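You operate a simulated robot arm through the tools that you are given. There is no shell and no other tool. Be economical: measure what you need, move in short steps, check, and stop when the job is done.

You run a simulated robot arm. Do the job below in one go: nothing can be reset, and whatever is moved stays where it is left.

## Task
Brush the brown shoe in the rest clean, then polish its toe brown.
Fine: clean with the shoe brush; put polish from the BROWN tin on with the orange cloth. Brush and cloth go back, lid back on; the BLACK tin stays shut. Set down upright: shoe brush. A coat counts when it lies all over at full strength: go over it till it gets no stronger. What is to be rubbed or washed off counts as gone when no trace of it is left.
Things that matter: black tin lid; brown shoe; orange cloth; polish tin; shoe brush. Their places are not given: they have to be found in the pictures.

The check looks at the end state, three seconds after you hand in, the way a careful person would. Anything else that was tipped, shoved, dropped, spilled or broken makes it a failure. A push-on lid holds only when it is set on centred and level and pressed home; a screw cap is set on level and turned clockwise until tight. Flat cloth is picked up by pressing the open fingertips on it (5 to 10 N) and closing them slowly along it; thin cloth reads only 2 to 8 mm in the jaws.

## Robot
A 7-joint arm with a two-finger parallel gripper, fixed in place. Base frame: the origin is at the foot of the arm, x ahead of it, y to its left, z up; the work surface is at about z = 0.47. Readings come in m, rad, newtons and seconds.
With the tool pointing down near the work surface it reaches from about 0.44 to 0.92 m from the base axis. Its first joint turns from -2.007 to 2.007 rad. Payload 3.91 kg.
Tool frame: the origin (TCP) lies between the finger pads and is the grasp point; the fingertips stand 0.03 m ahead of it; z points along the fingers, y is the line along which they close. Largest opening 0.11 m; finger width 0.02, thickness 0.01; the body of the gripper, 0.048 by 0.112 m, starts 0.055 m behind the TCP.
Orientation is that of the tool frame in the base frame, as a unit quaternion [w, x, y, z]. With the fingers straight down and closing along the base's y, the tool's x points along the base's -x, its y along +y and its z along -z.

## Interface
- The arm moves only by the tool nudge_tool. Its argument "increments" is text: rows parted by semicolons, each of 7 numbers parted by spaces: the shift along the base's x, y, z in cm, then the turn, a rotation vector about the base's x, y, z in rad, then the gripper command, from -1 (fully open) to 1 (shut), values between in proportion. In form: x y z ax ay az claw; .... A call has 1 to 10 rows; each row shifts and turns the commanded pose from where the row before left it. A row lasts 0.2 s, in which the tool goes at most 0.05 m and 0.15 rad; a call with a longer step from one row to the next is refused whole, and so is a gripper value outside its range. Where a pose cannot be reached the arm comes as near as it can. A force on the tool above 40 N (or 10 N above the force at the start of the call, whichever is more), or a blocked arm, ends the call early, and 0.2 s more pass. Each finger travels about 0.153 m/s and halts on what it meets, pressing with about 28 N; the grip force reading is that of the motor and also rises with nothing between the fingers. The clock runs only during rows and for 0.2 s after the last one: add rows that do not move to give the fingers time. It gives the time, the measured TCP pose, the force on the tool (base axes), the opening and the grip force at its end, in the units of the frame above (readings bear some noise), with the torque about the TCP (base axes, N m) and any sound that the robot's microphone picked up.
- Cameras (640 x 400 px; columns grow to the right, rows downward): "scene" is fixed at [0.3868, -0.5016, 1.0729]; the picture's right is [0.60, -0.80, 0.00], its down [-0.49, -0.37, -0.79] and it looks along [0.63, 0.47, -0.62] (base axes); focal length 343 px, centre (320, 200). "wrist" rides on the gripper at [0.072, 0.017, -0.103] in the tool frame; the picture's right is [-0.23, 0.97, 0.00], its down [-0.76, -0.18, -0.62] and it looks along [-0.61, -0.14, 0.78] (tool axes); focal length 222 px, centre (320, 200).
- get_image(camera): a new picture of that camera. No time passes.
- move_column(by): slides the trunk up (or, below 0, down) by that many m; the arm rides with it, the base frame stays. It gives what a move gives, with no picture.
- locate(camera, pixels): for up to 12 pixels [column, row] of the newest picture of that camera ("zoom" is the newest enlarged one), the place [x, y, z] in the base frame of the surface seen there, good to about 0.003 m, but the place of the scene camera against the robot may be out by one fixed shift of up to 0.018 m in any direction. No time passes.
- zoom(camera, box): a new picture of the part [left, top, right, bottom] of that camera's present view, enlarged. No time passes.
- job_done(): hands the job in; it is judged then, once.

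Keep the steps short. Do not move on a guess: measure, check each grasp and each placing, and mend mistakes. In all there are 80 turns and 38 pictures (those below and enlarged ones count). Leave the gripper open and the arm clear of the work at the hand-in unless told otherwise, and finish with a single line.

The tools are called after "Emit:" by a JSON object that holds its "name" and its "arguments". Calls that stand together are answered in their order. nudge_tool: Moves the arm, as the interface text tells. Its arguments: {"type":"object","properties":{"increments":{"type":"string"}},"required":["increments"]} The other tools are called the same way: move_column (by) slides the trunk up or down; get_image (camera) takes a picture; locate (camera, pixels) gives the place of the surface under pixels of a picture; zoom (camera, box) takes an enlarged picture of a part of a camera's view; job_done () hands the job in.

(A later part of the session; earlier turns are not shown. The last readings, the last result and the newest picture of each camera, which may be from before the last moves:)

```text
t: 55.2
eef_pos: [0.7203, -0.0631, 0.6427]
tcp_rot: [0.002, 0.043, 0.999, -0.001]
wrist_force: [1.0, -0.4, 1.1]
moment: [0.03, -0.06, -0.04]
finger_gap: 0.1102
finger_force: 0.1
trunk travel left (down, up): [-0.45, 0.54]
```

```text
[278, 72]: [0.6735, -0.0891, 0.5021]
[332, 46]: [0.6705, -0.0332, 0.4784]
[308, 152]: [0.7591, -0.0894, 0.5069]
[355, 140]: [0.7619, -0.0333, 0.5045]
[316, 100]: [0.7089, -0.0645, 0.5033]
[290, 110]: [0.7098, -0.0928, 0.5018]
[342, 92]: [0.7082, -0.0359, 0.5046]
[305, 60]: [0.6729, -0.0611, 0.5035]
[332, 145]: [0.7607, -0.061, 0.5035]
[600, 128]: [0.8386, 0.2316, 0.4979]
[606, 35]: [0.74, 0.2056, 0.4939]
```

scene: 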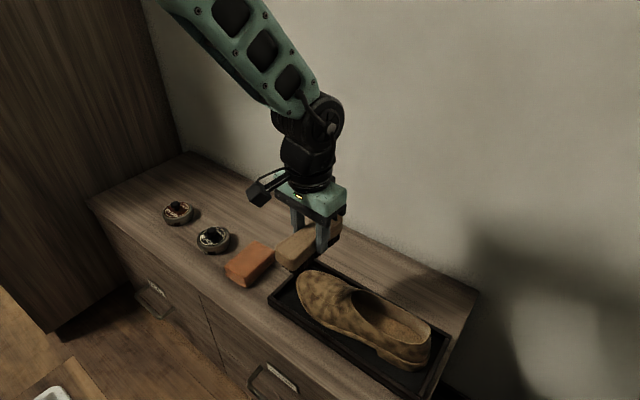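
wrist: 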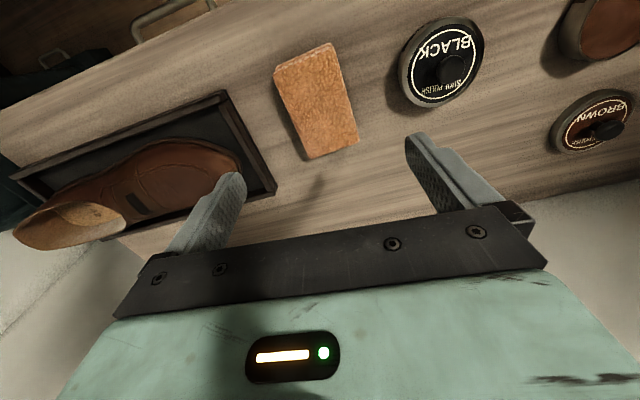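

Cloth centre (0.717,-0.062), axis along x, 5.8 cm wide, top 0.504. Turn +0.085, descend, and grip from the sides.

Emit:
{"name": "nudge_tool", "arguments": {"increments": "-0.3 0.05 -4 0 0 0.085 -1; 0 0 -4 0 0 0 -1; 0 0 -3.4 0 0 0 -1; 0 0 -1.4 0 0 0 -1; 0 0 0 0 0 0 -0.7; 0 0 0 0 0 0 -0.3; 0 0 0 0 0 0 0.1; 0 0 0 0 0 0 0.5; 0 0 0 0 0 0 1; 0 0 0 0 0 0 1"}}

Emit:
{"name": "nudge_tool", "arguments": {"increments": "0 0 0 0 0 0 1; 0 0 2 0 0 0 1; 0 0 4 0 0 0 1; 0 0 4 0 0 0 1; 0 0 0 0 0 0 1"}}

Emit:
{"name": "get_image", "arguments": {"camera": "scene"}}

```text
t: 57.4
eef_pos: [0.7172, -0.0677, 0.5156]
tcp_rot: [0.001, -0.001, 1.0, -0.001]
wrist_force: [-0.5, -0.2, 0.0]
moment: [-0.01, 0.0, -0.01]
finger_gap: 0.0639
finger_force: 28.0
trunk travel left (down, up): [-0.45, 0.54]
```

```text
t: 58.6
eef_pos: [0.7176, -0.0674, 0.6131]
tcp_rot: [0.002, 0.001, 1.0, -0.002]
wrist_force: [-0.7, 0.3, -1.6]
moment: [0.02, 0.04, -0.01]
finger_gap: 0.0643
finger_force: 28.0
trunk travel left (down, up): [-0.45, 0.54]
```

```text
14 pictures are left
```

scene: 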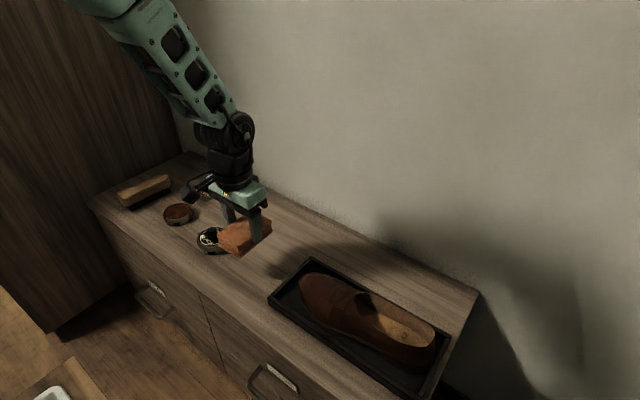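

Cloth firmly held (64 mm). Carry over the open BROWN tin.

Emit:
{"name": "nudge_tool", "arguments": {"increments": "0.1 4.75 0 0 0 0 1; 0.1 4.75 0 0 0 0 1; 0.1 4.75 0 0 0 0 1; 0.1 4.75 0 0 0 0 1; 0.1 4.75 0 0 0 0 1; 0.1 4.75 0 0 0 0 1; 0 0 -3 0 0 0 1; 0 0 -2 0 0 0 1; 0 0 -1 0 0 0 1; 0 0 0 0 0 0 1"}}

Emit:
{"name": "zoom", "arguments": {"camera": "scene", "box": [110, 130, 270, 250]}}

```text
t: 60.8
eef_pos: [0.7248, 0.2198, 0.5552]
tcp_rot: [0.002, 0.0, 1.0, 0.0]
wrist_force: [0.4, -0.5, -0.4]
moment: [0.01, -0.04, -0.02]
finger_gap: 0.0638
finger_force: 28.4
trunk travel left (down, up): [-0.45, 0.54]
```

```text
3.33 times, centred on (190, 190) of scene
```

zoom: 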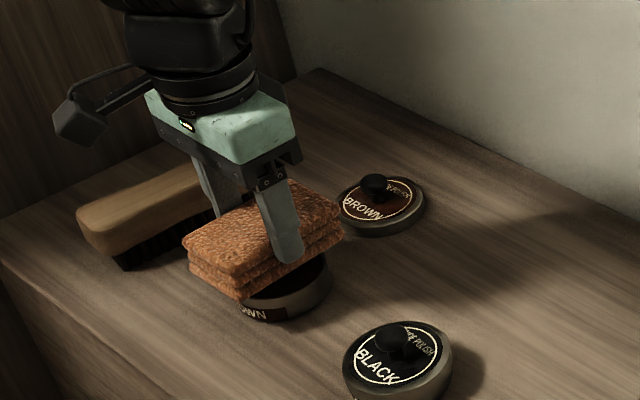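

Well placed over the tin. Press down gently.

Emit:
{"name": "nudge_tool", "arguments": {"increments": "0 0 -1 0 0 0 1; 0 0 -0.5 0 0 0 1; 0 0 -0.3 0 0 0 1; 0 0 -0.3 0 0 0 1; 0 0 -0.2 0 0 0 1; 0 0 0 0 0 0 1"}}

```text
t: 62.0
eef_pos: [0.7264, 0.2202, 0.5389]
tcp_rot: [0.005, 0.0, 1.0, 0.001]
wrist_force: [-3.7, -3.2, 18.6]
moment: [-0.17, 0.27, 0.04]
finger_gap: 0.064
finger_force: 27.7
trunk travel left (down, up): [-0.45, 0.54]
stopped in row 6: the force on the tool passed its limit at 42 N (the readings are from after the stop); the commanded pose is now the measured one
```

Contact at rim height with 18 N. Rub a few mm in place, then lift and look.

Emit:
{"name": "nudge_tool", "arguments": {"increments": "0.5 0 0 0 0 0 1; -1 0 0 0 0 0 1; 0.5 0.3 0 0 0 0 1; 0 -0.6 0 0 0 0 1; 0 0.3 0 0 0 0 1; 0 0 3 0 0 0 1; 0 0 4.5 0 0 0 1; 0 0 3 0 0.15 0 1; 0 0 0 0 0.15 0 1; 0 0 0 0 0.15 0 1"}}

Emit:
{"name": "nudge_tool", "arguments": {"increments": "0 0 0 0 0.15 0 1; 0 0 0 0 0.15 0 1; 0 0 0 0 0 0 1"}}

Emit:
{"name": "zoom", "arguments": {"camera": "scene", "box": [100, 90, 260, 230]}}

```text
t: 64.2
eef_pos: [0.7275, 0.2198, 0.6419]
tcp_rot: [-0.22, 0.0, 0.975, 0.001]
wrist_force: [0.8, 0.3, 0.4]
moment: [-0.02, -0.03, -0.02]
finger_gap: 0.0636
finger_force: 28.4
trunk travel left (down, up): [-0.45, 0.54]
```

```text
t: 65.0
eef_pos: [0.7194, 0.2052, 0.6516]
tcp_rot: [-0.364, 0.0, 0.931, 0.001]
wrist_force: [-0.7, -0.6, -1.2]
moment: [-0.02, 0.01, -0.04]
finger_gap: 0.0639
finger_force: 28.2
out of reach, approached as far as the arm can: row 2
trunk travel left (down, up): [-0.45, 0.54]
```

```text
2.86 times, centred on (180, 160) of scene
```

zoom: 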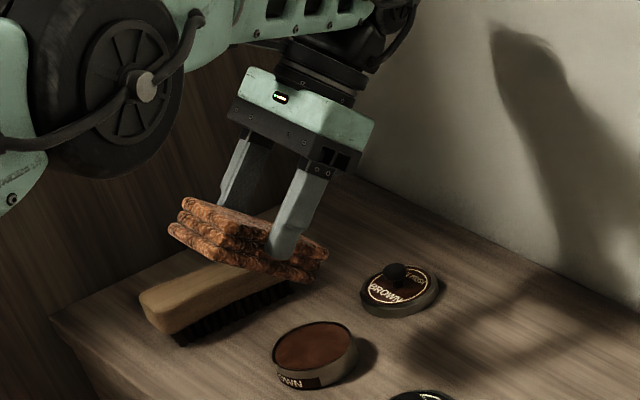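

The cloth has taken dark polish smears. Tilt back to level and carry it to the toe.

Emit:
{"name": "nudge_tool", "arguments": {"increments": "0 0 1 0 -0.149 0 1; 0 0 1 0 -0.149 0 1; 0 0 0 0 -0.149 0 1; 0 0 0 0 -0.149 0 1; 0 0 0 0 -0.149 0 1; 0 -4.5 0 0 0 0 1; 0 -4.5 0 0 0 0 1; 0 -4.5 0 0 0 0 1; 0 -4.5 0 0 0 0 1; 0 0 0 0 0 0 1"}}

```text
t: 67.2
eef_pos: [0.7162, 0.0233, 0.6719]
tcp_rot: [0.0, -0.001, 1.0, 0.0]
wrist_force: [-0.5, 0.5, -0.7]
moment: [-0.02, 0.0, 0.01]
finger_gap: 0.0638
finger_force: 27.8
trunk travel left (down, up): [-0.45, 0.54]
```

Level again. Go over the toe with the -0.17 slope tilt.

Emit:
{"name": "nudge_tool", "arguments": {"increments": "0.6 -4.8 0 0 0 0 1; 0.6 -4.8 0 0 0 0 1; 0.6 -4.8 0 0 0 0 1; 0.6 -4.8 0 -0.09 0 0 1; 0.5 -4.8 0 -0.08 0 0 1; 0 0 -4 0 0 0 1; 0 0 -4 0 0 0 1; 0 0 -1.5 0 0 0 1; 0 0 0 0 0 0 1; 0 0 0 0 0 0 1"}}

Emit:
{"name": "nudge_tool", "arguments": {"increments": "0 0 -0.4 0 0 0 1; 0 0 -0.4 0 0 0 1; 0 0 -0.3 0 0 0 1; 0 0 -0.2 0 0 0 1; 0 0 0 0 0 0 1"}}

```text
t: 69.4
eef_pos: [0.7454, -0.2143, 0.5773]
tcp_rot: [0.001, 0.0, 0.996, -0.085]
wrist_force: [0.0, -0.5, -0.4]
moment: [0.0, -0.01, 0.02]
finger_gap: 0.0637
finger_force: 28.4
trunk travel left (down, up): [-0.45, 0.54]
```

```text
t: 70.6
eef_pos: [0.7457, -0.2148, 0.5628]
tcp_rot: [0.0, 0.001, 0.996, -0.084]
wrist_force: [0.5, 0.6, -0.7]
moment: [0.01, 0.0, 0.02]
finger_gap: 0.0638
finger_force: 27.9
trunk travel left (down, up): [-0.45, 0.54]
```

Emit:
{"name": "nudge_tool", "arguments": {"increments": "0 0 -0.25 0 0 0 1; 0 0 -0.2 0 0 0 1; 0 0 -0.2 0 0 0 1; 0 0 0 0 0 0 1"}}

```text
t: 71.8
eef_pos: [0.7475, -0.2153, 0.5605]
tcp_rot: [0.002, -0.001, 0.996, -0.086]
wrist_force: [-9.7, 4.3, 22.8]
moment: [0.08, 0.38, -0.15]
finger_gap: 0.0637
finger_force: 27.9
trunk travel left (down, up): [-0.45, 0.54]
stopped in row 4: the force on the tool passed its limit at 41 N (the readings are from after the stop); the commanded pose is now the measured one
```

In contact, ~20 N. Rub across and step along the toe.

Emit:
{"name": "nudge_tool", "arguments": {"increments": "1.8 0 0 0 0 0 1; -1.8 0 0 0 0 0 1; -1.8 0 0 0 0 0 1; 1.8 0 0 0 0 0 1; 1.8 0 0 0 0 0 1; -1.8 0 0 0 0 0 1; -1.8 0 0 0 0 0 1; 1.8 0 0 0 0 0 1; 0 0 0 0 0 0 1"}}

Emit:
{"name": "zoom", "arguments": {"camera": "scene", "box": [250, 220, 430, 360]}}

```text
t: 73.5
eef_pos: [0.7364, -0.2145, 0.5585]
tcp_rot: [-0.002, 0.001, 0.996, -0.084]
wrist_force: [-8.5, 6.1, 24.0]
moment: [0.04, 0.06, -0.1]
finger_gap: 0.0637
finger_force: 28.3
trunk travel left (down, up): [-0.45, 0.54]
stopped in row 8: the force on the tool passed its limit at 45 N (the readings are from after the stop); the commanded pose is now the measured one
```

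```text
2.86 times, centred on (340, 290) of scene
```

zoom: 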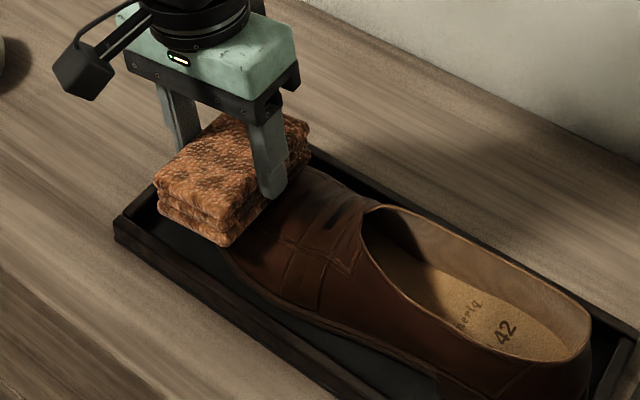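

Emit:
{"name": "nudge_tool", "arguments": {"increments": "0.9 0 0.05 0 0 0 1; 1.8 0 0 0 0 0 1; -1.8 0 0 0 0 0 1; -1.8 0 0 0 0 0 1; 1.8 0.8 -0.15 0 0 0 1; 1.8 0.7 -0.15 0 0 0 1; -1.8 0 0 0 0 0 1; -1.8 0 0 0 0 0 1; 1.8 0 0 0 0 0 1; 1.8 0 0 0 0 0 1"}}

Emit:
{"name": "nudge_tool", "arguments": {"increments": "-1.8 0 0 0 0 0 1; 0 1 3 0 0 0 1; 0 4 2.5 0 0 0 1; 0 4 0 0 0 0 1; 0 0 0 0 0 0 1"}}

Emit:
{"name": "zoom", "arguments": {"camera": "scene", "box": [290, 250, 440, 364]}}

```text
t: 73.9
eef_pos: [0.7375, -0.2154, 0.5577]
tcp_rot: [-0.008, 0.001, 0.996, -0.085]
wrist_force: [-9.0, 5.2, 21.4]
moment: [0.04, 0.16, -0.08]
finger_gap: 0.0638
finger_force: 28.3
trunk travel left (down, up): [-0.45, 0.54]
stopped in row 1: the force on the tool passed its limit at 44 N (the readings are from after the stop); the commanded pose is now the measured one
```

```text
t: 75.1
eef_pos: [0.7191, -0.1246, 0.6144]
tcp_rot: [-0.008, 0.001, 0.996, -0.085]
wrist_force: [-1.0, -0.7, 0.3]
moment: [0.01, 0.0, 0.01]
finger_gap: 0.0638
finger_force: 27.9
trunk travel left (down, up): [-0.45, 0.54]
```

```text
3.51 times, centred on (365, 307) of scene
```

zoom: 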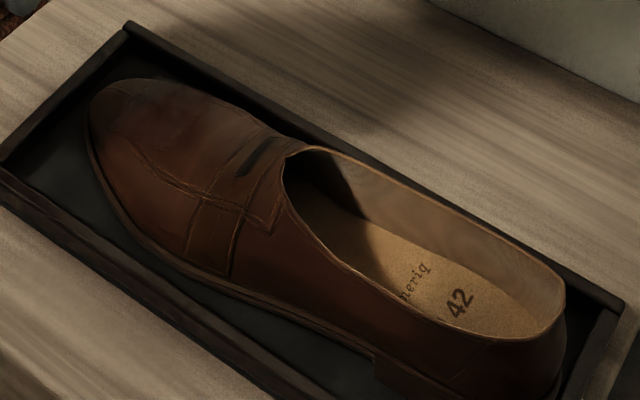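

Polish is appearing patchily. Continue with slightly lighter pressure around x 0.735–0.765.

Emit:
{"name": "nudge_tool", "arguments": {"increments": "1.5 -4.5 0 0 -0.016 0 1; 1.6 -4.5 -1 0 0 0 1; 0 0 -3 0 0 0 1; 0 0 -1.4 0 0 0 1; 1.5 0 0 0 0 0 1; -1.5 0 0 0 0 0 1; -1.5 0 0 0 0 0 1; 1.5 0 0 0 0 0 1; 1.5 0 0 0 0 0 1; -1.5 0 0 0 0 0 1"}}

Emit:
{"name": "nudge_tool", "arguments": {"increments": "0 0 -0.1 0 0 0 1; 1.5 0 0 0 0 0 1; -1.5 0 0 0 0 0 1; -1.5 0 0 0 0 0 1; 1.5 0 0 0 0 0 1; 1.5 0 0 0 0 0 1; -1.5 0 0 0 0 0 1; -1.5 0 0 0 0 0 1; 1.5 0 0 0 0 0 1; 0 0 0 0 0 0 1"}}

```text
t: 77.3
eef_pos: [0.7524, -0.2143, 0.5588]
tcp_rot: [0.001, 0.001, 0.996, -0.085]
wrist_force: [1.1, 0.5, 1.6]
moment: [0.02, -0.05, -0.01]
finger_gap: 0.0638
finger_force: 28.6
trunk travel left (down, up): [-0.45, 0.54]
```

```text
t: 78.5
eef_pos: [0.7408, -0.2142, 0.5569]
tcp_rot: [-0.008, 0.002, 0.996, -0.085]
wrist_force: [-9.9, 5.0, 21.8]
moment: [0.09, 0.21, -0.17]
finger_gap: 0.0637
finger_force: 28.3
trunk travel left (down, up): [-0.45, 0.54]
stopped in row 5: the force on the tool passed its limit at 45 N (the readings are from after the stop); the commanded pose is now the measured one
```

Emit:
{"name": "nudge_tool", "arguments": {"increments": "0.9 0 0.12 0 -0.015 0 1; 1.5 0 0 0 0 0 1; -1.5 0 0 0 0 0 1; -1.5 0 0 0 0 0 1; 1.5 0 0 0 0 0 1; 1.5 0 0 0 0 0 1; -1.5 0 0 0 0 0 1; -1.5 0 0 0 0 0 1; 1.5 0 0 0 0 0 1; 1.5 0 0 0 0 0 1"}}

Emit:
{"name": "nudge_tool", "arguments": {"increments": "-1.5 0.8 -0.15 0 0 0 1; -1.5 0.7 -0.1 0 0 0 1; 1.5 0 0 0 0 0 1; 1.5 0 0 0 0 0 1; -1.5 0 0 0 0 0 1; -1.5 0 0 0 0 0 1; 1.5 0 0 0 0 0 1; 1.5 0 0 0 0 0 1; -1.5 0 0 0 0 0 1; 0 0 0 0 0 0 1"}}

Emit:
{"name": "nudge_tool", "arguments": {"increments": "0 1 3 0 0 0 1; 0 4 2.5 0 0 0 1; 0 3 0 0 0 0 1; 0 0 0 0 0 0 1"}}

Emit:
{"name": "zoom", "arguments": {"camera": "scene", "box": [290, 250, 440, 364]}}

```text
t: 80.7
eef_pos: [0.7631, -0.2154, 0.5576]
tcp_rot: [-0.001, 0.003, 0.996, -0.084]
wrist_force: [-6.9, 6.0, 7.4]
moment: [0.09, 0.37, -0.21]
finger_gap: 0.0636
finger_force: 28.2
trunk travel left (down, up): [-0.45, 0.54]
```

```text
t: 82.9
eef_pos: [0.753, -0.1994, 0.5546]
tcp_rot: [0.002, 0.002, 0.996, -0.084]
wrist_force: [10.3, 2.5, 12.7]
moment: [-0.02, -0.44, 0.1]
finger_gap: 0.0638
finger_force: 28.2
trunk travel left (down, up): [-0.45, 0.54]
```

```text
t: 83.9
eef_pos: [0.7522, -0.1213, 0.6087]
tcp_rot: [0.0, 0.003, 0.996, -0.084]
wrist_force: [-0.4, -0.5, -0.1]
moment: [0.03, 0.02, -0.02]
finger_gap: 0.0635
finger_force: 28.4
trunk travel left (down, up): [-0.45, 0.54]
```

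```text
3.51 times, centred on (365, 307) of scene
```

zoom: 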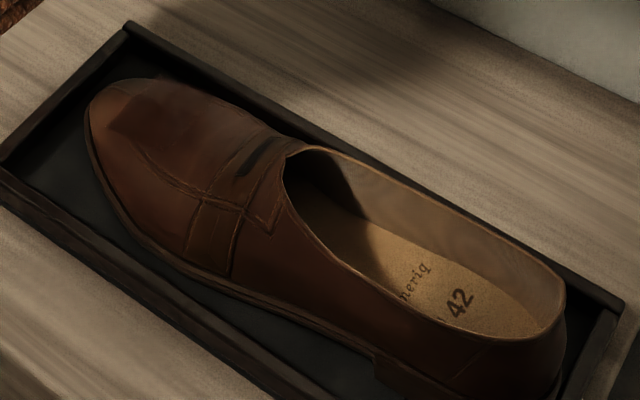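

A darker patch shows on the toe. Look closely at its extent.

Emit:
{"name": "zoom", "arguments": {"camera": "scene", "box": [300, 262, 370, 316]}}

```text
7.41 times, centred on (335, 289) of scene
```

zoom: 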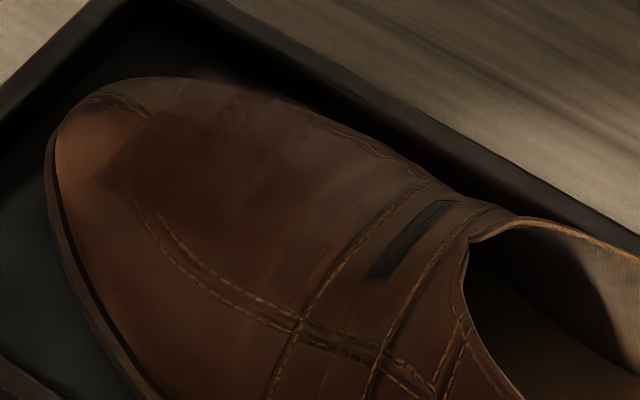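

Emit:
{"name": "locate", "arguments": {"camera": "zoom", "pixels": [[105, 180], [150, 125], [195, 85], [200, 170], [250, 130], [140, 205], [220, 260], [300, 200], [330, 150], [300, 270], [70, 150], [100, 290]]}}

```text
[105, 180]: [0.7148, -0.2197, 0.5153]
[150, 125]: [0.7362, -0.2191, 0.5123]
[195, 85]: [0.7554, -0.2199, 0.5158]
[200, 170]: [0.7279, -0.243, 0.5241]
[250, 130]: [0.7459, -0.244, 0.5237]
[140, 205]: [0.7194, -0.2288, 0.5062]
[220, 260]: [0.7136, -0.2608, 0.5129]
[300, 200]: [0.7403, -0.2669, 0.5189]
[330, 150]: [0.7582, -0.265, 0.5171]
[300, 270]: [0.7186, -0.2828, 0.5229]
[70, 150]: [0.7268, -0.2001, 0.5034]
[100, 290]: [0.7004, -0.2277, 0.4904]
```

The coat is a patch spanning about x 0.72–0.77 from y ≈ -0.215 back to ≈ -0.26; I need to centre the rubbing near y -0.24. Go there and feel down.

Emit:
{"name": "nudge_tool", "arguments": {"increments": "-0.3 -4.5 0 -0.05 0 0 1; -0.3 -4.5 -1 0 0 0 1; 0 -2 -2 0 0 0 1; 0 0 -1 0 0 0 1; 0 0 -0.3 0 0 0 1; 0 0 -0.2 0 0 0 1; 0 0 0 0 0 0 1"}}

```text
t: 85.5
eef_pos: [0.7445, -0.2313, 0.5648]
tcp_rot: [0.0, 0.002, 0.994, -0.11]
wrist_force: [-1.3, 0.7, 5.5]
moment: [-0.13, 0.03, -0.09]
finger_gap: 0.0636
finger_force: 27.9
trunk travel left (down, up): [-0.45, 0.54]
```

Light contact. Press slightly and rub across here.

Emit:
{"name": "nudge_tool", "arguments": {"increments": "0 0 -0.12 0 0 0 1; 1.5 0 0 0 0 0 1; -1.5 0 0 0 0 0 1; -1.5 0 0 0 0 0 1; 1.5 0 0 0 0 0 1; 1.5 0 0 0 0 0 1; -1.5 0 0 0 0 0 1; -1.5 0 0 0 0 0 1; 1.5 0 0 0 0 0 1; 0 0 0 0 0 0 1"}}

Emit:
{"name": "nudge_tool", "arguments": {"increments": "0 -0.8 0.15 0 0 0 1; 1.5 0 0 0 0 0 1; -1.5 0 0 0 0 0 1; -1.5 0 0 0 0 0 1; 1.5 0 0 0 0 0 1; 1.5 0 0 0 0 0 1; -1.5 0 0 0 0 0 1; -1.5 0 0 0 0 0 1; 1.5 0 0 0 0 0 1; 0 0 0 0 0 0 1"}}

```text
t: 87.7
eef_pos: [0.7426, -0.2323, 0.5621]
tcp_rot: [0.0, 0.003, 0.994, -0.108]
wrist_force: [-12.6, 15.4, 17.4]
moment: [-0.2, 0.31, -0.4]
finger_gap: 0.0642
finger_force: 28.2
trunk travel left (down, up): [-0.45, 0.54]
```

```text
t: 89.9
eef_pos: [0.7426, -0.238, 0.5649]
tcp_rot: [-0.001, 0.003, 0.994, -0.109]
wrist_force: [-11.4, 10.3, 13.4]
moment: [-0.26, 0.16, -0.39]
finger_gap: 0.0651
finger_force: 28.4
trunk travel left (down, up): [-0.45, 0.54]
```

Good contact throughout. Lift and check the coat.

Emit:
{"name": "nudge_tool", "arguments": {"increments": "0 1 3 0 0 0 1; 0 4 2.5 0 0 0 1; 0 4.5 0 0 0 0 1; 0 0 0 0 0 0 1"}}

Emit:
{"name": "zoom", "arguments": {"camera": "scene", "box": [300, 262, 370, 316]}}

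```text
t: 90.9
eef_pos: [0.7459, -0.1431, 0.621]
tcp_rot: [0.0, 0.002, 0.994, -0.109]
wrist_force: [0.0, 0.9, -0.5]
moment: [-0.01, 0.01, 0.01]
finger_gap: 0.0653
finger_force: 28.1
trunk travel left (down, up): [-0.45, 0.54]
```

```text
7.41 times, centred on (335, 289) of scene
```

zoom: 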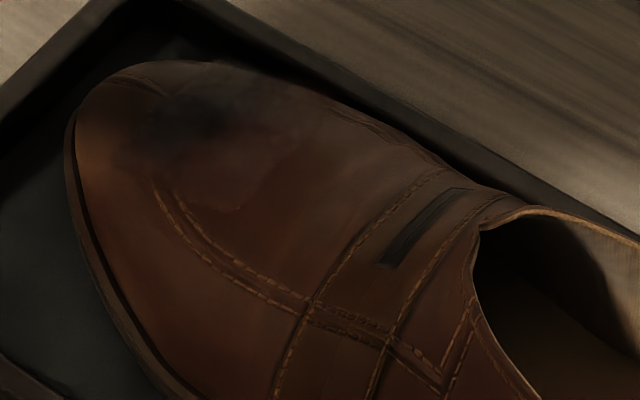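

There may be a shadow of the gripper. Move away toward the tin (level out) and look again without shadow.

Emit:
{"name": "nudge_tool", "arguments": {"increments": "0 0 4.5 0.1 0 0 1; 0 4.8 0 0.118 0 0 1; 0 4.8 0 0 0 0 1; 0 4.8 0 0 0 0 1; 0 4.8 0 0 0 0 1; -0.4 4.8 0 0 0 0 1; -0.4 4.8 0 0 0 0 1; -0.4 4.8 0 0 0 0 1; -0.6 2.6 0 0 0 0 1; 0 0 0 0 0 0 1"}}

Emit:
{"name": "zoom", "arguments": {"camera": "scene", "box": [290, 255, 390, 331]}}

```text
t: 93.1
eef_pos: [0.7277, 0.2191, 0.6664]
tcp_rot: [0.0, 0.002, 1.0, 0.001]
wrist_force: [0.5, 0.2, -0.7]
moment: [0.0, -0.01, 0.02]
finger_gap: 0.0648
finger_force: 27.8
trunk travel left (down, up): [-0.45, 0.54]
```

```text
5.26 times, centred on (340, 293) of scene
```

zoom: 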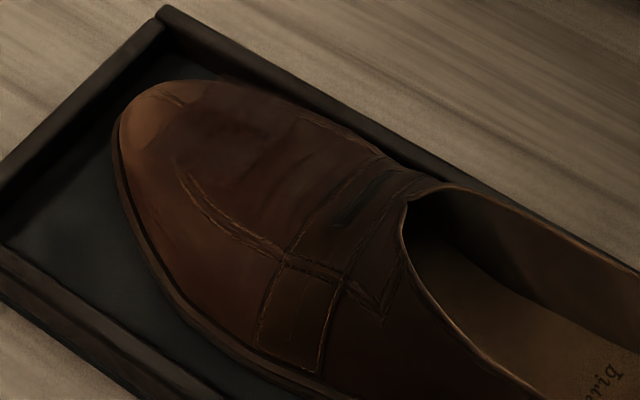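

Coat lies as a dark patch on the toe top. Reload polish and go over it once more to see if it gets stronger.

Emit:
{"name": "nudge_tool", "arguments": {"increments": "-0.1 -0.1 -4.5 0 0 0 1; 0 0 -4.5 0 0 0 1; 0 0 -2.6 0 0 0 1; 0 0 -0.5 0 0 0 1; 0 0 -0.3 0 0 0 1; 0 0 -0.2 0 0 0 1; 0 0 -0.2 0 0 0 1; 0 0 -0.15 0 0 0 1; 0 0 0 0 0 0 1"}}

```text
t: 95.1
eef_pos: [0.7261, 0.2178, 0.5364]
tcp_rot: [0.0, 0.002, 1.0, 0.0]
wrist_force: [0.3, -1.6, 6.4]
moment: [0.08, -0.14, -0.03]
finger_gap: 0.0643
finger_force: 27.3
trunk travel left (down, up): [-0.45, 0.54]
```

Emit:
{"name": "nudge_tool", "arguments": {"increments": "0.4 0 -0.1 0 0 0 1; -0.8 0 0 0 0 0 1; 0.4 0.3 0 0 0 0 1; 0 -0.6 0 0 0 0 1; 0 0.3 0 0 0 0 1; 0 0 4 0 0 0 1; 0 0 4.5 0 0 0 1; 0 0 4 0 0 0 1; 0.3 -4.8 0 0 0 0 1; 0.3 -4.8 0 0 0 0 1"}}

Emit:
{"name": "nudge_tool", "arguments": {"increments": "0.3 -4.8 0 0 0 0 1; 0.3 -4.8 0 0 0 0 1; 0.3 -4.8 0 0 0 0 1; 0.3 -4.8 0 0 0 0 1; 0 -4.8 0 0 0 0 1; 0 -4.8 0 0 0 0 1; 0 -4.6 -1 -0.1 0 0 1; 0 -1.9 -4 -0.11 0 0 1; 0 0 -4 0 0 0 1; 0 0 0 0 0 0 1"}}

Emit:
{"name": "nudge_tool", "arguments": {"increments": "0 0 -1 0 0 0 1; 0 0 -0.4 0 0 0 1; 0 0 -0.3 0 0 0 1; 0 0 0 0 0 0 1"}}

```text
t: 97.3
eef_pos: [0.7307, 0.1212, 0.6624]
tcp_rot: [0.0, 0.002, 1.0, 0.0]
wrist_force: [0.6, 0.5, -0.7]
moment: [-0.05, -0.01, 0.0]
finger_gap: 0.064
finger_force: 27.8
trunk travel left (down, up): [-0.45, 0.54]
```

```text
t: 99.5
eef_pos: [0.7476, -0.2291, 0.57]
tcp_rot: [0.001, 0.003, 0.994, -0.106]
wrist_force: [0.0, -0.3, -0.3]
moment: [-0.01, 0.0, 0.01]
finger_gap: 0.0634
finger_force: 27.8
trunk travel left (down, up): [-0.45, 0.54]
```

```text
t: 100.2
eef_pos: [0.7475, -0.2301, 0.5578]
tcp_rot: [0.002, 0.003, 0.994, -0.105]
wrist_force: [-10.5, 6.9, 24.5]
moment: [-0.5, 0.13, -0.13]
finger_gap: 0.0643
finger_force: 27.9
trunk travel left (down, up): [-0.45, 0.54]
stopped in row 3: the force on the tool passed its limit at 43 N (the readings are from after the stop); the commanded pose is now the measured one
```

Contact. Rub across at several stations.

Emit:
{"name": "nudge_tool", "arguments": {"increments": "1.5 0 0.1 0 0 0 1; -1.5 0 0 0 0 0 1; -1.5 0 0 0 0 0 1; 1.5 0 0 0 0 0 1; 1.5 0 0 0 0 0 1; -1.5 0 0 0 0 0 1; -1.5 0 0 0 0 0 1; 1.5 0 0 0 0 0 1; 1.5 0 0 0 0 0 1; -1.5 0 0 0 0 0 1"}}

Emit:
{"name": "nudge_tool", "arguments": {"increments": "0 1.2 -0.3 0 0 0 1; 1.5 0 0 0 0 0 1; -1.5 0 0 0 0 0 1; -1.5 0 0 0 0 0 1; 1.5 0 0 0 0 0 1; 1.5 0 0 0 0 0 1; -1.5 0 0 0 0 0 1; -1.5 0 0 0 0 0 1; 1.5 0 0 0 0 0 1; 0 0 0 0 0 0 1"}}

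Emit:
{"name": "nudge_tool", "arguments": {"increments": "0 -1.8 0.45 0 0 0 1; 1.5 0 0 0 0 0 1; -1.5 0 0 0 0 0 1; -1.5 0 0 0 0 0 1; 1.5 0 0 0 0 0 1; 1.5 0 0 0 0 0 1; -1.5 0 0 0 0 0 1; -1.5 0 0 0 0 0 1; 1.5 0 0 0 0 0 1; 0 0 0 0 0 0 1"}}

```text
t: 102.4
eef_pos: [0.7496, -0.2281, 0.5581]
tcp_rot: [0.004, 0.001, 0.994, -0.105]
wrist_force: [6.6, 2.8, 6.5]
moment: [-0.2, -0.25, 0.27]
finger_gap: 0.0641
finger_force: 27.5
trunk travel left (down, up): [-0.45, 0.54]
```

```text
t: 104.6
eef_pos: [0.7462, -0.2184, 0.5543]
tcp_rot: [0.002, 0.002, 0.994, -0.105]
wrist_force: [-7.8, 2.4, 9.9]
moment: [0.33, 0.21, 0.21]
finger_gap: 0.0636
finger_force: 28.1
trunk travel left (down, up): [-0.45, 0.54]
```

```text
t: 106.8
eef_pos: [0.7467, -0.2351, 0.5604]
tcp_rot: [0.0, 0.003, 0.995, -0.104]
wrist_force: [-11.1, 8.8, 12.3]
moment: [-0.24, 0.25, -0.39]
finger_gap: 0.0639
finger_force: 27.8
trunk travel left (down, up): [-0.45, 0.54]
```

Rise, level, move well away, and compare with the same view.

Emit:
{"name": "nudge_tool", "arguments": {"increments": "0 1 3 0 0 0 1; 0 2 4 0.1 0 0 1; 0 3 3.8 0.108 0 0 1; 0 4.9 0 0 0 0 1; 0 4.9 0 0 0 0 1; 0 4.9 0 0 0 0 1; 0 4.9 0 0 0 0 1; 0 4.9 0 0 0 0 1; 0 4.9 0 0 0 0 1; -0.5 4.9 0 0 0 0 1"}}

Emit:
{"name": "zoom", "arguments": {"camera": "scene", "box": [290, 255, 390, 331]}}

```text
t: 109.0
eef_pos: [0.7415, 0.1668, 0.6677]
tcp_rot: [0.002, 0.002, 1.0, -0.001]
wrist_force: [0.2, -1.0, -0.1]
moment: [0.04, -0.01, -0.01]
finger_gap: 0.0639
finger_force: 28.0
trunk travel left (down, up): [-0.45, 0.54]
```

```text
5.26 times, centred on (340, 293) of scene
```

zoom: 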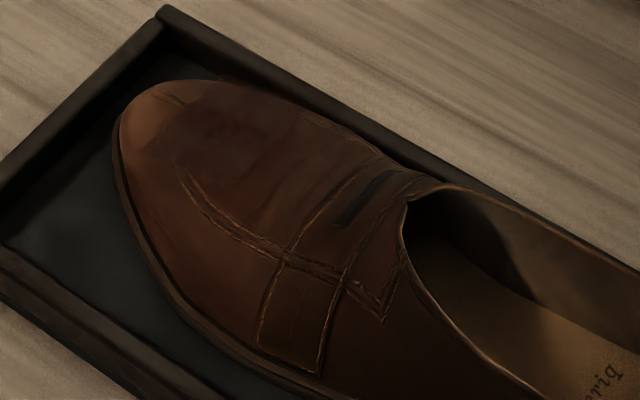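

The coat became more uniform than before (streaks near the vamp gone). One more pass to be sure it is saturated.

Emit:
{"name": "nudge_tool", "arguments": {"increments": "0.3 -4.8 0 0 0 0 1; 0.3 -4.8 0 0 0 0 1; 0 -4.8 0 0 0 0 1; 0 -4.8 0 0 0 0 1; 0 -4.8 0 0 0 0 1; 0 -4.8 0 0 0 0 1; 0 -4.8 0 -0.1 0 0 1; 0 -4.8 0 -0.11 0 0 1; 0 -1.2 -4.5 0 0 0 1; 0 0 -4.5 0 0 0 1"}}

Emit:
{"name": "nudge_tool", "arguments": {"increments": "0 0 -1.2 0 0 0 1; 0 0 -0.3 0 0 0 1; 0 0 -0.2 0 0 0 1; 0 0 0 0 0 0 1"}}

```text
t: 111.2
eef_pos: [0.7486, -0.2306, 0.578]
tcp_rot: [0.004, 0.002, 0.994, -0.106]
wrist_force: [-0.7, 0.2, 0.9]
moment: [0.02, 0.02, 0.03]
finger_gap: 0.0638
finger_force: 28.6
trunk travel left (down, up): [-0.45, 0.54]
```

```text
t: 112.2
eef_pos: [0.7495, -0.2273, 0.5589]
tcp_rot: [0.002, 0.002, 0.994, -0.105]
wrist_force: [0.0, -0.2, 0.0]
moment: [0.0, 0.0, 0.0]
finger_gap: 0.0637
finger_force: 27.8
trunk travel left (down, up): [-0.45, 0.54]
```

Emit:
{"name": "nudge_tool", "arguments": {"increments": "0 0 -0.25 0 0 0 1; 1.8 0 0 0 0 0 1; -1.8 0 0 0 0 0 1; -1.8 0 0 0 0 0 1; 1.8 0 0 0 0 0 1; 1.8 0 0 0 0 0 1; -1.8 0 0 0 0 0 1; -1.8 0 0 0 0 0 1; 1.8 0 0 0 0 0 1; 0 0 0 0 0 0 1"}}

Emit:
{"name": "nudge_tool", "arguments": {"increments": "0 -0.9 0.25 0 0 0 1; 1.8 0 0 0 0 0 1; -1.8 0 0 0 0 0 1; -1.8 0 0 0 0 0 1; 1.8 0 0 0 0 0 1; 1.8 0 0 0 0 0 1; -1.8 0 0 0 0 0 1; -1.8 0 0 0 0 0 1; 1.8 0 0 0 0 0 1; 0 0 0 0 0 0 1"}}

Emit:
{"name": "nudge_tool", "arguments": {"increments": "0 -0.8 0.3 -0.04 0 0 1; 1.8 0 0 0 0 0 1; -1.8 0 0 0 0 0 1; -1.8 0 0 0 0 0 1; 1.8 0 0 0 0 0 1; 1.8 0 0 0 0 0 1; -1.8 0 0 0 0 0 1; -1.8 0 0 0 0 0 1; 1.8 0 0 0 0 0 1; 0 0 0 0 0 0 1"}}

```text
t: 114.4
eef_pos: [0.7469, -0.2281, 0.5577]
tcp_rot: [0.0, 0.002, 0.994, -0.106]
wrist_force: [-19.5, 13.4, 21.1]
moment: [-0.46, 0.34, -0.61]
finger_gap: 0.0636
finger_force: 27.5
trunk travel left (down, up): [-0.45, 0.54]
```

```text
t: 114.9
eef_pos: [0.7532, -0.2346, 0.5603]
tcp_rot: [0.002, 0.002, 0.995, -0.104]
wrist_force: [-8.0, 10.4, 19.4]
moment: [-0.46, 0.2, -0.29]
finger_gap: 0.0641
finger_force: 28.1
trunk travel left (down, up): [-0.45, 0.54]
stopped in row 2: the force on the tool passed its limit at 52 N (the readings are from after the stop); the commanded pose is now the measured one
```

```text
t: 117.1
eef_pos: [0.7516, -0.2467, 0.5619]
tcp_rot: [0.001, 0.002, 0.992, -0.124]
wrist_force: [-2.6, 2.1, 2.5]
moment: [-0.11, 0.08, -0.16]
finger_gap: 0.0654
finger_force: 28.2
trunk travel left (down, up): [-0.45, 0.54]
```

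Emit:
{"name": "nudge_tool", "arguments": {"increments": "0 1 3 0 0 0 1; 0 2 4 0.12 0 0 1; 0 3 3.6 0.128 0 0 1; 0 4.9 0 0 0 0 1; 0 4.9 0 0 0 0 1; 0 4.9 0 0 0 0 1; 0 4.9 0 0 0 0 1; 0 4.9 0 0 0 0 1; 0 4.9 0 0 0 0 1; -0.5 4.9 0 0 0 0 1"}}

Emit:
{"name": "zoom", "arguments": {"camera": "scene", "box": [290, 255, 390, 331]}}

```text
t: 119.3
eef_pos: [0.7433, 0.1575, 0.6684]
tcp_rot: [0.001, 0.003, 1.0, 0.0]
wrist_force: [0.5, -1.3, -0.5]
moment: [-0.02, -0.01, 0.0]
finger_gap: 0.065
finger_force: 27.5
trunk travel left (down, up): [-0.45, 0.54]
```

```text
5.26 times, centred on (340, 293) of scene
```

zoom: 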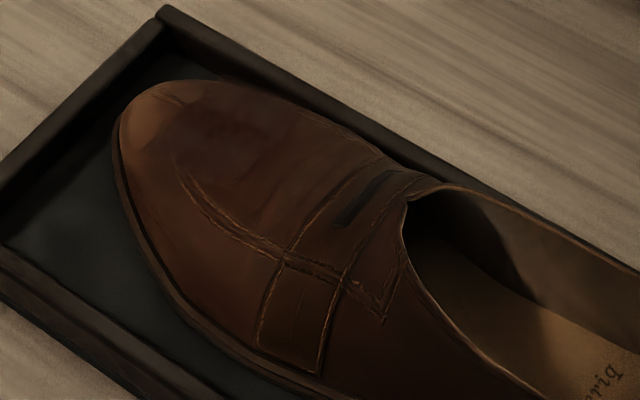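

No change now: the coat is saturated. Return the cloth to (0.717,-0.067).

Emit:
{"name": "nudge_tool", "arguments": {"increments": "-0.52 -4.48 0 0 0 0 1; -0.52 -4.48 0 0 0 0 1; -0.52 -4.48 0 0 0 0 1; -0.52 -4.48 0 0 0 0 1; -0.52 -4.48 0 0 0 0 1; 0 0 -4.5 0 0 0 1; 0 0 -4.5 0 0 0 1; 0 0 -4.5 0 0 0 1; 0 0 -0.8 0 0 0 1; 0 0 0 0 0 0 1"}}

Emit:
{"name": "nudge_tool", "arguments": {"increments": "0 0 -0.4 0 0 0 1; 0 0 -0.3 0 0 0 1; 0 0 -0.3 0 0 0 1; 0 0 -0.2 0 0 0 1; 0 0 0 0 0 0 1"}}

```text
t: 121.5
eef_pos: [0.7224, -0.0655, 0.5246]
tcp_rot: [0.002, 0.002, 1.0, 0.0]
wrist_force: [0.2, -0.1, 0.3]
moment: [-0.02, 0.0, 0.01]
finger_gap: 0.0644
finger_force: 27.8
trunk travel left (down, up): [-0.45, 0.54]
```

```text
t: 122.7
eef_pos: [0.7208, -0.0655, 0.5116]
tcp_rot: [0.001, 0.001, 1.0, 0.001]
wrist_force: [0.3, -0.4, 0.4]
moment: [-0.02, -0.01, -0.01]
finger_gap: 0.0644
finger_force: 28.5
trunk travel left (down, up): [-0.45, 0.54]
```

Emit:
{"name": "nudge_tool", "arguments": {"increments": "-0.3 -0.1 -0.2 0 0 0 1; 0 0 -0.2 0 0 0 1; 0 0 -0.2 0 0 0 1; 0 0 0 0 0 0 1"}}

```text
t: 123.7
eef_pos: [0.719, -0.0655, 0.5072]
tcp_rot: [0.003, 0.002, 1.0, 0.0]
wrist_force: [-1.3, -2.2, 15.8]
moment: [0.42, -0.78, -0.04]
finger_gap: 0.0645
finger_force: 27.9
trunk travel left (down, up): [-0.45, 0.54]
```

Cloth is on the table. Release, rise, and travel to the lid.

Emit:
{"name": "nudge_tool", "arguments": {"increments": "0 0 0.15 0 0 0 0.8; 0 0 0 0 0 0 0.3; 0 0 0 0 0 0 -0.1; 0 0 0 0 0 0 -0.5; 0 0 0 0 0 0 -1; 0 0 2 0 0 0 -1; 0 0 4 0 0 0 -1; 0 0 4.5 0 0 0 -1; 0 0 3 0 0 0 -1; 0 0 0 0 0 0 -1"}}

Emit:
{"name": "nudge_tool", "arguments": {"increments": "1.9 4.4 0 0 0 0 -1; 1.9 4.4 0 0 0 0 -1; 1.9 4.4 0 0 0 0 -1; 1.9 4.4 0 0 0 0 -1; 2 4.4 0 0 0 0 -1; 2 4.4 0 0 0 0 -0.6; 0 2 -3 0 0 0 -0.4; 0 0 -3.5 0 0 0 -0.4; 0 0 0 0 0 0 -0.4; 0 0 0 0 0 0 -0.4"}}

Emit:
{"name": "get_image", "arguments": {"camera": "wrist"}}

```text
t: 125.9
eef_pos: [0.7177, -0.067, 0.6407]
tcp_rot: [0.001, 0.002, 1.0, -0.001]
wrist_force: [-0.4, -0.1, 0.1]
moment: [0.0, -0.01, -0.02]
finger_gap: 0.11
finger_force: 0.0
trunk travel left (down, up): [-0.45, 0.54]
```

```text
t: 128.1
eef_pos: [0.8334, 0.2166, 0.5787]
tcp_rot: [0.001, 0.002, 1.0, 0.0]
wrist_force: [0.6, 0.5, 0.6]
moment: [-0.02, 0.0, -0.02]
finger_gap: 0.0772
finger_force: 0.1
trunk travel left (down, up): [-0.45, 0.54]
```

```text
3 pictures are left
```

wrist: 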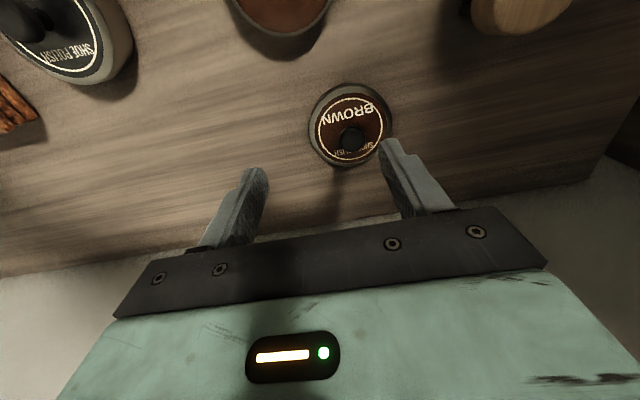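

Emit:
{"name": "locate", "arguments": {"camera": "wrist", "pixels": [[351, 135], [341, 137], [361, 135], [351, 128], [351, 145], [350, 84], [310, 125], [392, 118], [345, 166], [283, 58], [242, 20], [326, 15]]}}

```text
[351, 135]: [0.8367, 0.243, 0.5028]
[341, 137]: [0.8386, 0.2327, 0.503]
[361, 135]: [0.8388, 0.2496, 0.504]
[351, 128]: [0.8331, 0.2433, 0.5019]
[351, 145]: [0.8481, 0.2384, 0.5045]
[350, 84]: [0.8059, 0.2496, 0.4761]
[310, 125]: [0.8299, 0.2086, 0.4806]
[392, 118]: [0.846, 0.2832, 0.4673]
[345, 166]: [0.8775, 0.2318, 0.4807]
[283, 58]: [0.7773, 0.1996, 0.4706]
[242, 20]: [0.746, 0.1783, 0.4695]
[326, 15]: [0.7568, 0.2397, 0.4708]
```

The lid knob is at (0.840,0.241). Align and grip it.

Emit:
{"name": "nudge_tool", "arguments": {"increments": "0.7 2.4 -1.5 0 0 0 -0.4; 0 0 -2.5 0 0 0 -0.4; 0 0 -1.2 0 0 0 -0.4; 0 0 -0.8 0 0 0 -0.4; 0 0 0 0 0 0 -0.1; 0 0 0 0 0 0 0.3; 0 0 0 0 0 0 0.6; 0 0 0 0 0 0 1; 0 0 0 0 0 0 1; 0 0 0 0 0 0 1"}}

```text
t: 130.3
eef_pos: [0.8321, 0.2369, 0.5195]
tcp_rot: [0.002, 0.002, 1.0, 0.0]
wrist_force: [-0.8, 0.0, -0.2]
moment: [0.05, -0.02, 0.03]
finger_gap: 0.0198
finger_force: 28.2
out of reach, approached as far as the arm can: row 1, 3
trunk travel left (down, up): [-0.45, 0.54]
```

Arm was at its reach limit, so the knob is gripped ~5 mm off-centre. Bring the lid 3 cm nearer, set down, and regrip centred.

Emit:
{"name": "nudge_tool", "arguments": {"increments": "0 0 0.5 0 0 0 1; -1.5 0 0 0 0 0 1; -1.5 0 0 0 0 0 1; 0 0 -0.4 0 0 0 1; 0 0 -0.2 0 0 0 1; 0 0 0 0 0 0 1"}}

```text
t: 131.7
eef_pos: [0.8238, 0.2492, 0.5199]
tcp_rot: [0.004, 0.002, 1.0, 0.001]
wrist_force: [-2.0, -1.7, 12.7]
moment: [-0.07, 0.16, -0.03]
finger_gap: 0.0195
finger_force: 28.3
out of reach, approached as far as the arm can: row 2, 3
trunk travel left (down, up): [-0.45, 0.54]
stopped in row 6: the force on the tool passed its limit at 41 N (the readings are from after the stop); the commanded pose is now the measured one
```

The commanded pose had drifted; it is now reset to the measured one. Lift a bit and try the move nearer again.

Emit:
{"name": "nudge_tool", "arguments": {"increments": "0 0 1 0 0 0 1; -1.5 -0.8 0 0 0 0 1; -1.5 -0.8 0 0 0 0 1; 0 0 0 0 0 0 1"}}

```text
t: 132.7
eef_pos: [0.8235, 0.2504, 0.5242]
tcp_rot: [0.004, 0.001, 1.0, 0.001]
wrist_force: [0.3, 0.0, -0.1]
moment: [-0.03, 0.01, -0.01]
finger_gap: 0.0197
finger_force: 27.8
out of reach, approached as far as the arm can: row 2, 3
trunk travel left (down, up): [-0.45, 0.54]
```

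The arm seems at a joint limit here. Raise straight up and see.

Emit:
{"name": "nudge_tool", "arguments": {"increments": "0 0 2 0 0 0 1; 0 0 3 0 0 0 1; 0 0 0 0 0 0 1"}}

```text
t: 133.4
eef_pos: [0.8294, 0.2545, 0.5722]
tcp_rot: [0.001, 0.002, 1.0, 0.0]
wrist_force: [-0.1, -0.3, -0.2]
moment: [0.0, 0.0, 0.02]
finger_gap: 0.0195
finger_force: 28.0
out of reach, approached as far as the arm can: row 1, 2
trunk travel left (down, up): [-0.45, 0.54]
```

Emit:
{"name": "nudge_tool", "arguments": {"increments": "0 0 2 0 0 0 1; -2 -2 0 0 0 0 1; -2 -2 0 0 0 0 1; 0 0 0 0 0 0 1"}}

```text
t: 134.4
eef_pos: [0.8391, 0.2434, 0.5845]
tcp_rot: [0.002, 0.001, 1.0, 0.001]
wrist_force: [-0.5, -0.5, 0.3]
moment: [-0.03, 0.01, -0.02]
finger_gap: 0.0196
finger_force: 27.5
out of reach, approached as far as the arm can: row 2, 3
trunk travel left (down, up): [-0.45, 0.54]
```

The arm is trapped in an awkward configuration (radius cannot shrink). Raise the trunk 8 cm to free it.

Emit:
{"name": "move_column", "arguments": {"by": 0.08}}

Emit:
{"name": "nudge_tool", "arguments": {"increments": "-2 -1 0 0 0 0 1; -2 -1 0 0 0 0 1; 0 0 0 0 0 0 1"}}

```text
t: 135.6
eef_pos: [0.8378, 0.2426, 0.6645]
tcp_rot: [0.002, 0.002, 1.0, 0.0]
wrist_force: [0.2, 0.4, -0.6]
moment: [0.0, -0.01, 0.0]
finger_gap: 0.0193
finger_force: 28.2
trunk travel left (down, up): [-0.53, 0.46]
```

```text
t: 136.4
eef_pos: [0.838, 0.2441, 0.664]
tcp_rot: [0.003, 0.002, 1.0, 0.001]
wrist_force: [-0.4, -0.3, 0.1]
moment: [0.03, -0.03, 0.0]
finger_gap: 0.019
finger_force: 28.5
out of reach, approached as far as the arm can: row 1, 2
trunk travel left (down, up): [-0.53, 0.46]
```

Emit:
{"name": "nudge_tool", "arguments": {"increments": "0 0 0 0 0 -0.1 1; -1 0 0 0 0 -0.1 1; -1 0 0 0 0 0 1; 0 0 0 0 0 0 1"}}

Emit:
{"name": "get_image", "arguments": {"camera": "scene"}}

```text
t: 137.4
eef_pos: [0.8342, 0.2515, 0.6611]
tcp_rot: [0.002, 0.102, 0.995, 0.0]
wrist_force: [0.1, 0.4, 0.7]
moment: [0.0, 0.02, -0.01]
finger_gap: 0.0192
finger_force: 27.9
out of reach, approached as far as the arm can: row 2, 3
trunk travel left (down, up): [-0.53, 0.46]
```

```text
2 pictures are left
```

scene: 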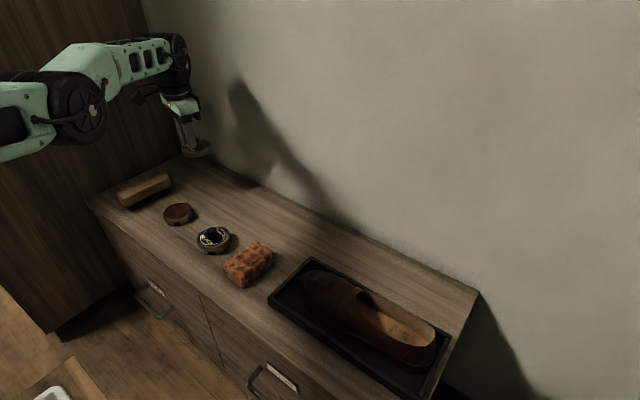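

Lid still held well. The radius is stuck, but the tool can swing along its circle; swing toward the middle to free the joints (lid high at z≈0.66).

Emit:
{"name": "nudge_tool", "arguments": {"increments": "0.8 -2 0 0 0 0.1 1; 0.7 -2 0 0 0 0.1 1; 0.6 -3 0 0 0 0 1; 0.5 -3 0 0 0 0 1; 0.4 -3 0 0 0 0 1; 0 0 0 0 0 0 1"}}

```text
t: 138.8
eef_pos: [0.8896, 0.1322, 0.657]
tcp_rot: [0.002, 0.002, 1.0, 0.0]
wrist_force: [-0.7, -0.9, 0.2]
moment: [-0.04, -0.02, 0.01]
finger_gap: 0.0192
finger_force: 27.8
out of reach, approached as far as the arm can: row 1, 2, 3, 4, 5
trunk travel left (down, up): [-0.53, 0.46]
```

Emit:
{"name": "nudge_tool", "arguments": {"increments": "-3 0 3 0 0 0 1; -3 0 3 0 0 0 1; -3 0 3 0 0 0 1; 0 0 0 0 0 0 1"}}

```text
t: 139.8
eef_pos: [0.8831, 0.166, 0.743]
tcp_rot: [0.002, 0.001, 1.0, 0.001]
wrist_force: [-0.2, 0.3, -0.3]
moment: [0.05, -0.01, 0.01]
finger_gap: 0.0191
finger_force: 27.9
out of reach, approached as far as the arm can: row 1, 2, 3
trunk travel left (down, up): [-0.53, 0.46]
```

The arm looks fully stretched (a straight-elbow singularity). Try small inward steps with a slight outward lean to bend it.

Emit:
{"name": "nudge_tool", "arguments": {"increments": "-0.4 -0.07 0 0 0 0 1; -0.4 -0.07 0 0 0 0 1; -0.4 -0.07 0 0 0 0 1; -0.4 -0.07 0 0 0 0 1; -0.4 -0.07 0 0 0 0 1; -0.4 -0.07 0 0 0 0 1; -0.4 -0.07 0 0 0 0 1; -0.4 -0.07 0 0 0 0 1; -0.4 -0.07 0 0 0 0 1; 0 0 0 0 0 0 1"}}

```text
t: 142.0
eef_pos: [0.8823, 0.1672, 0.7414]
tcp_rot: [0.002, 0.003, 1.0, 0.001]
wrist_force: [0.0, -0.8, -0.2]
moment: [0.0, 0.01, -0.03]
finger_gap: 0.0188
finger_force: 28.1
out of reach, approached as far as the arm can: row 1, 2, 3, 4, 5, 6, 7, 8, 9
trunk travel left (down, up): [-0.53, 0.46]
5 turns are left
```

Only 5 turns remain, so I try several freeing motions in sequence, all high above the work: raise+inward, tilt out/in with inward pull.

Emit:
{"name": "nudge_tool", "arguments": {"increments": "-1 0 4.5 0 0 0 1; -1 0 4.5 0 0 0 1; -1 0 4.5 0 0 0 1; -1 0 4.5 0 0 0 1; -1 0 0 0 0 0 1; 0 0 0 0 0 0 1"}}

Emit:
{"name": "nudge_tool", "arguments": {"increments": "0 0 0 0 -0.14 0 1; 0 0 0 0 -0.14 0 1; 0 0 0 0 -0.14 0 1; -2 0 0 0 0.14 0 1; -2 0 0 0 0.14 0 1; -2 0 0 0 0.14 0 1; 0 0 0 0 0 0 1"}}

Emit:
{"name": "nudge_tool", "arguments": {"increments": "0 0 0 0 0.14 0 1; 0 0 0 0 0.14 0 1; 0 0 0 0 0.14 0 1; -2 0 0 0 -0.14 0 1; -2 0 0 0 -0.14 0 1; -2 0 0 0 -0.14 0 1; 0 0 0 0 0 0 1"}}

Emit:
{"name": "nudge_tool", "arguments": {"increments": "-2 -2 0 0 0 0.14 1; -2 -2 0 0 0 0.14 1; -2 -2 0 0 0 0.14 1; 0 0 0 0 0 -0.14 1; 0 0 0 0 0 -0.14 1; 0 0 0 0 0 -0.14 1; 0 0 0 0 0 0 1"}}

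Emit:
{"name": "nudge_tool", "arguments": {"increments": "-2 2 -3 0 0 0 1; -2 2 -3 0 0 0 1; -2 2 -3 0 0 0 1; 0 0 0 0 0 0 1"}}

```text
t: 143.4
eef_pos: [0.8536, 0.1779, 0.9273]
tcp_rot: [0.001, 0.002, 1.0, 0.001]
wrist_force: [-0.5, -0.4, -0.3]
moment: [0.01, 0.0, 0.04]
finger_gap: 0.0185
finger_force: 28.1
out of reach, approached as far as the arm can: row 1, 2, 3, 5
trunk travel left (down, up): [-0.53, 0.46]
```

```text
t: 145.0
eef_pos: [0.8416, 0.1956, 0.9403]
tcp_rot: [0.001, 0.002, 1.0, 0.002]
wrist_force: [0.2, 1.3, 0.2]
moment: [-0.03, 0.02, 0.0]
finger_gap: 0.0212
finger_force: 27.7
out of reach, approached as far as the arm can: row 1, 2, 3, 4, 5, 6
trunk travel left (down, up): [-0.53, 0.46]
```

```text
t: 146.6
eef_pos: [0.7399, 0.1786, 0.9311]
tcp_rot: [0.073, 0.002, 0.997, 0.001]
wrist_force: [0.4, -0.1, -1.4]
moment: [-0.01, -0.03, 0.03]
finger_gap: 0.0209
finger_force: 27.8
out of reach, approached as far as the arm can: row 1, 2, 3
trunk travel left (down, up): [-0.53, 0.46]
```

```text
t: 148.2
eef_pos: [0.6803, 0.116, 0.9322]
tcp_rot: [0.072, 0.002, 0.997, 0.001]
wrist_force: [0.5, -0.3, 0.5]
moment: [-0.01, 0.04, 0.0]
finger_gap: 0.0209
finger_force: 28.3
trunk travel left (down, up): [-0.53, 0.46]
```

```text
t: 149.2
eef_pos: [0.6204, 0.1757, 0.8401]
tcp_rot: [0.072, 0.001, 0.997, 0.001]
wrist_force: [0.1, -0.6, 0.2]
moment: [-0.01, 0.0, 0.03]
finger_gap: 0.021
finger_force: 28.2
trunk travel left (down, up): [-0.53, 0.46]
4 turns are left
```

Freed, lid still held. Level the tool and bring it over the tin, then look with both cameras.

Emit:
{"name": "nudge_tool", "arguments": {"increments": "0 0 0 0 0.144 0 1; 1.41 0.6 -4 0 0 0 1; 1.41 0.6 -4 0 0 0 1; 1.41 0.6 -4 0 0 0 1; 1.41 0.6 -4 0 0 0 1; 1.41 0.6 -4 0 0 0 1; 1.41 0.6 -4 0 0 0 1; 1.41 0.6 -3.8 0 0 0 1; 0 0 0 0 0 0 1; 0 0 0 0 0 0 1"}}

Emit:
{"name": "get_image", "arguments": {"camera": "wrist"}}

Emit:
{"name": "zoom", "arguments": {"camera": "scene", "box": [140, 165, 220, 231]}}

Emit:
{"name": "locate", "arguments": {"camera": "wrist", "pixels": [[320, 110], [320, 120], [320, 130], [320, 140], [320, 150], [320, 160], [290, 150], [300, 150], [280, 150], [340, 150], [350, 150], [360, 150]]}}

```text
t: 151.4
eef_pos: [0.7172, 0.2215, 0.5631]
tcp_rot: [0.0, 0.001, 1.0, 0.001]
wrist_force: [-0.2, -0.1, 0.0]
moment: [-0.02, 0.0, -0.03]
finger_gap: 0.0211
finger_force: 28.1
trunk travel left (down, up): [-0.53, 0.46]
```

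```text
1 pictures are left
```

wrist: 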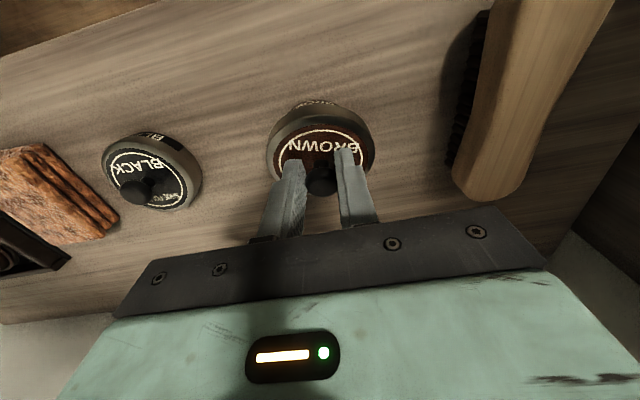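

```text
6.06 times, centred on (180, 198) of scene
```

zoom: 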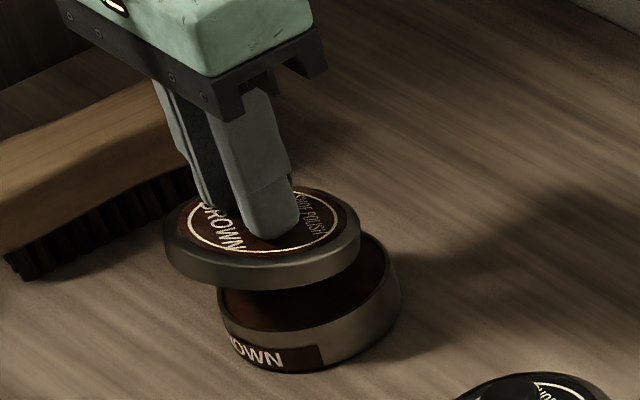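

```text
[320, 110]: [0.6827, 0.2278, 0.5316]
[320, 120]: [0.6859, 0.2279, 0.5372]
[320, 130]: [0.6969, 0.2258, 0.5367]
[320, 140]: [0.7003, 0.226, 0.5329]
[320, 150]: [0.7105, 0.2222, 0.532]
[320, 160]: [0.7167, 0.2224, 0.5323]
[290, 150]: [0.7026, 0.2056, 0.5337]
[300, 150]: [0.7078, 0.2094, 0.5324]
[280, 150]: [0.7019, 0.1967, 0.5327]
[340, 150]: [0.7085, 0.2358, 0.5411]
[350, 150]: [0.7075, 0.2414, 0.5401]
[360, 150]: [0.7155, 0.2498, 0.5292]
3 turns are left
```

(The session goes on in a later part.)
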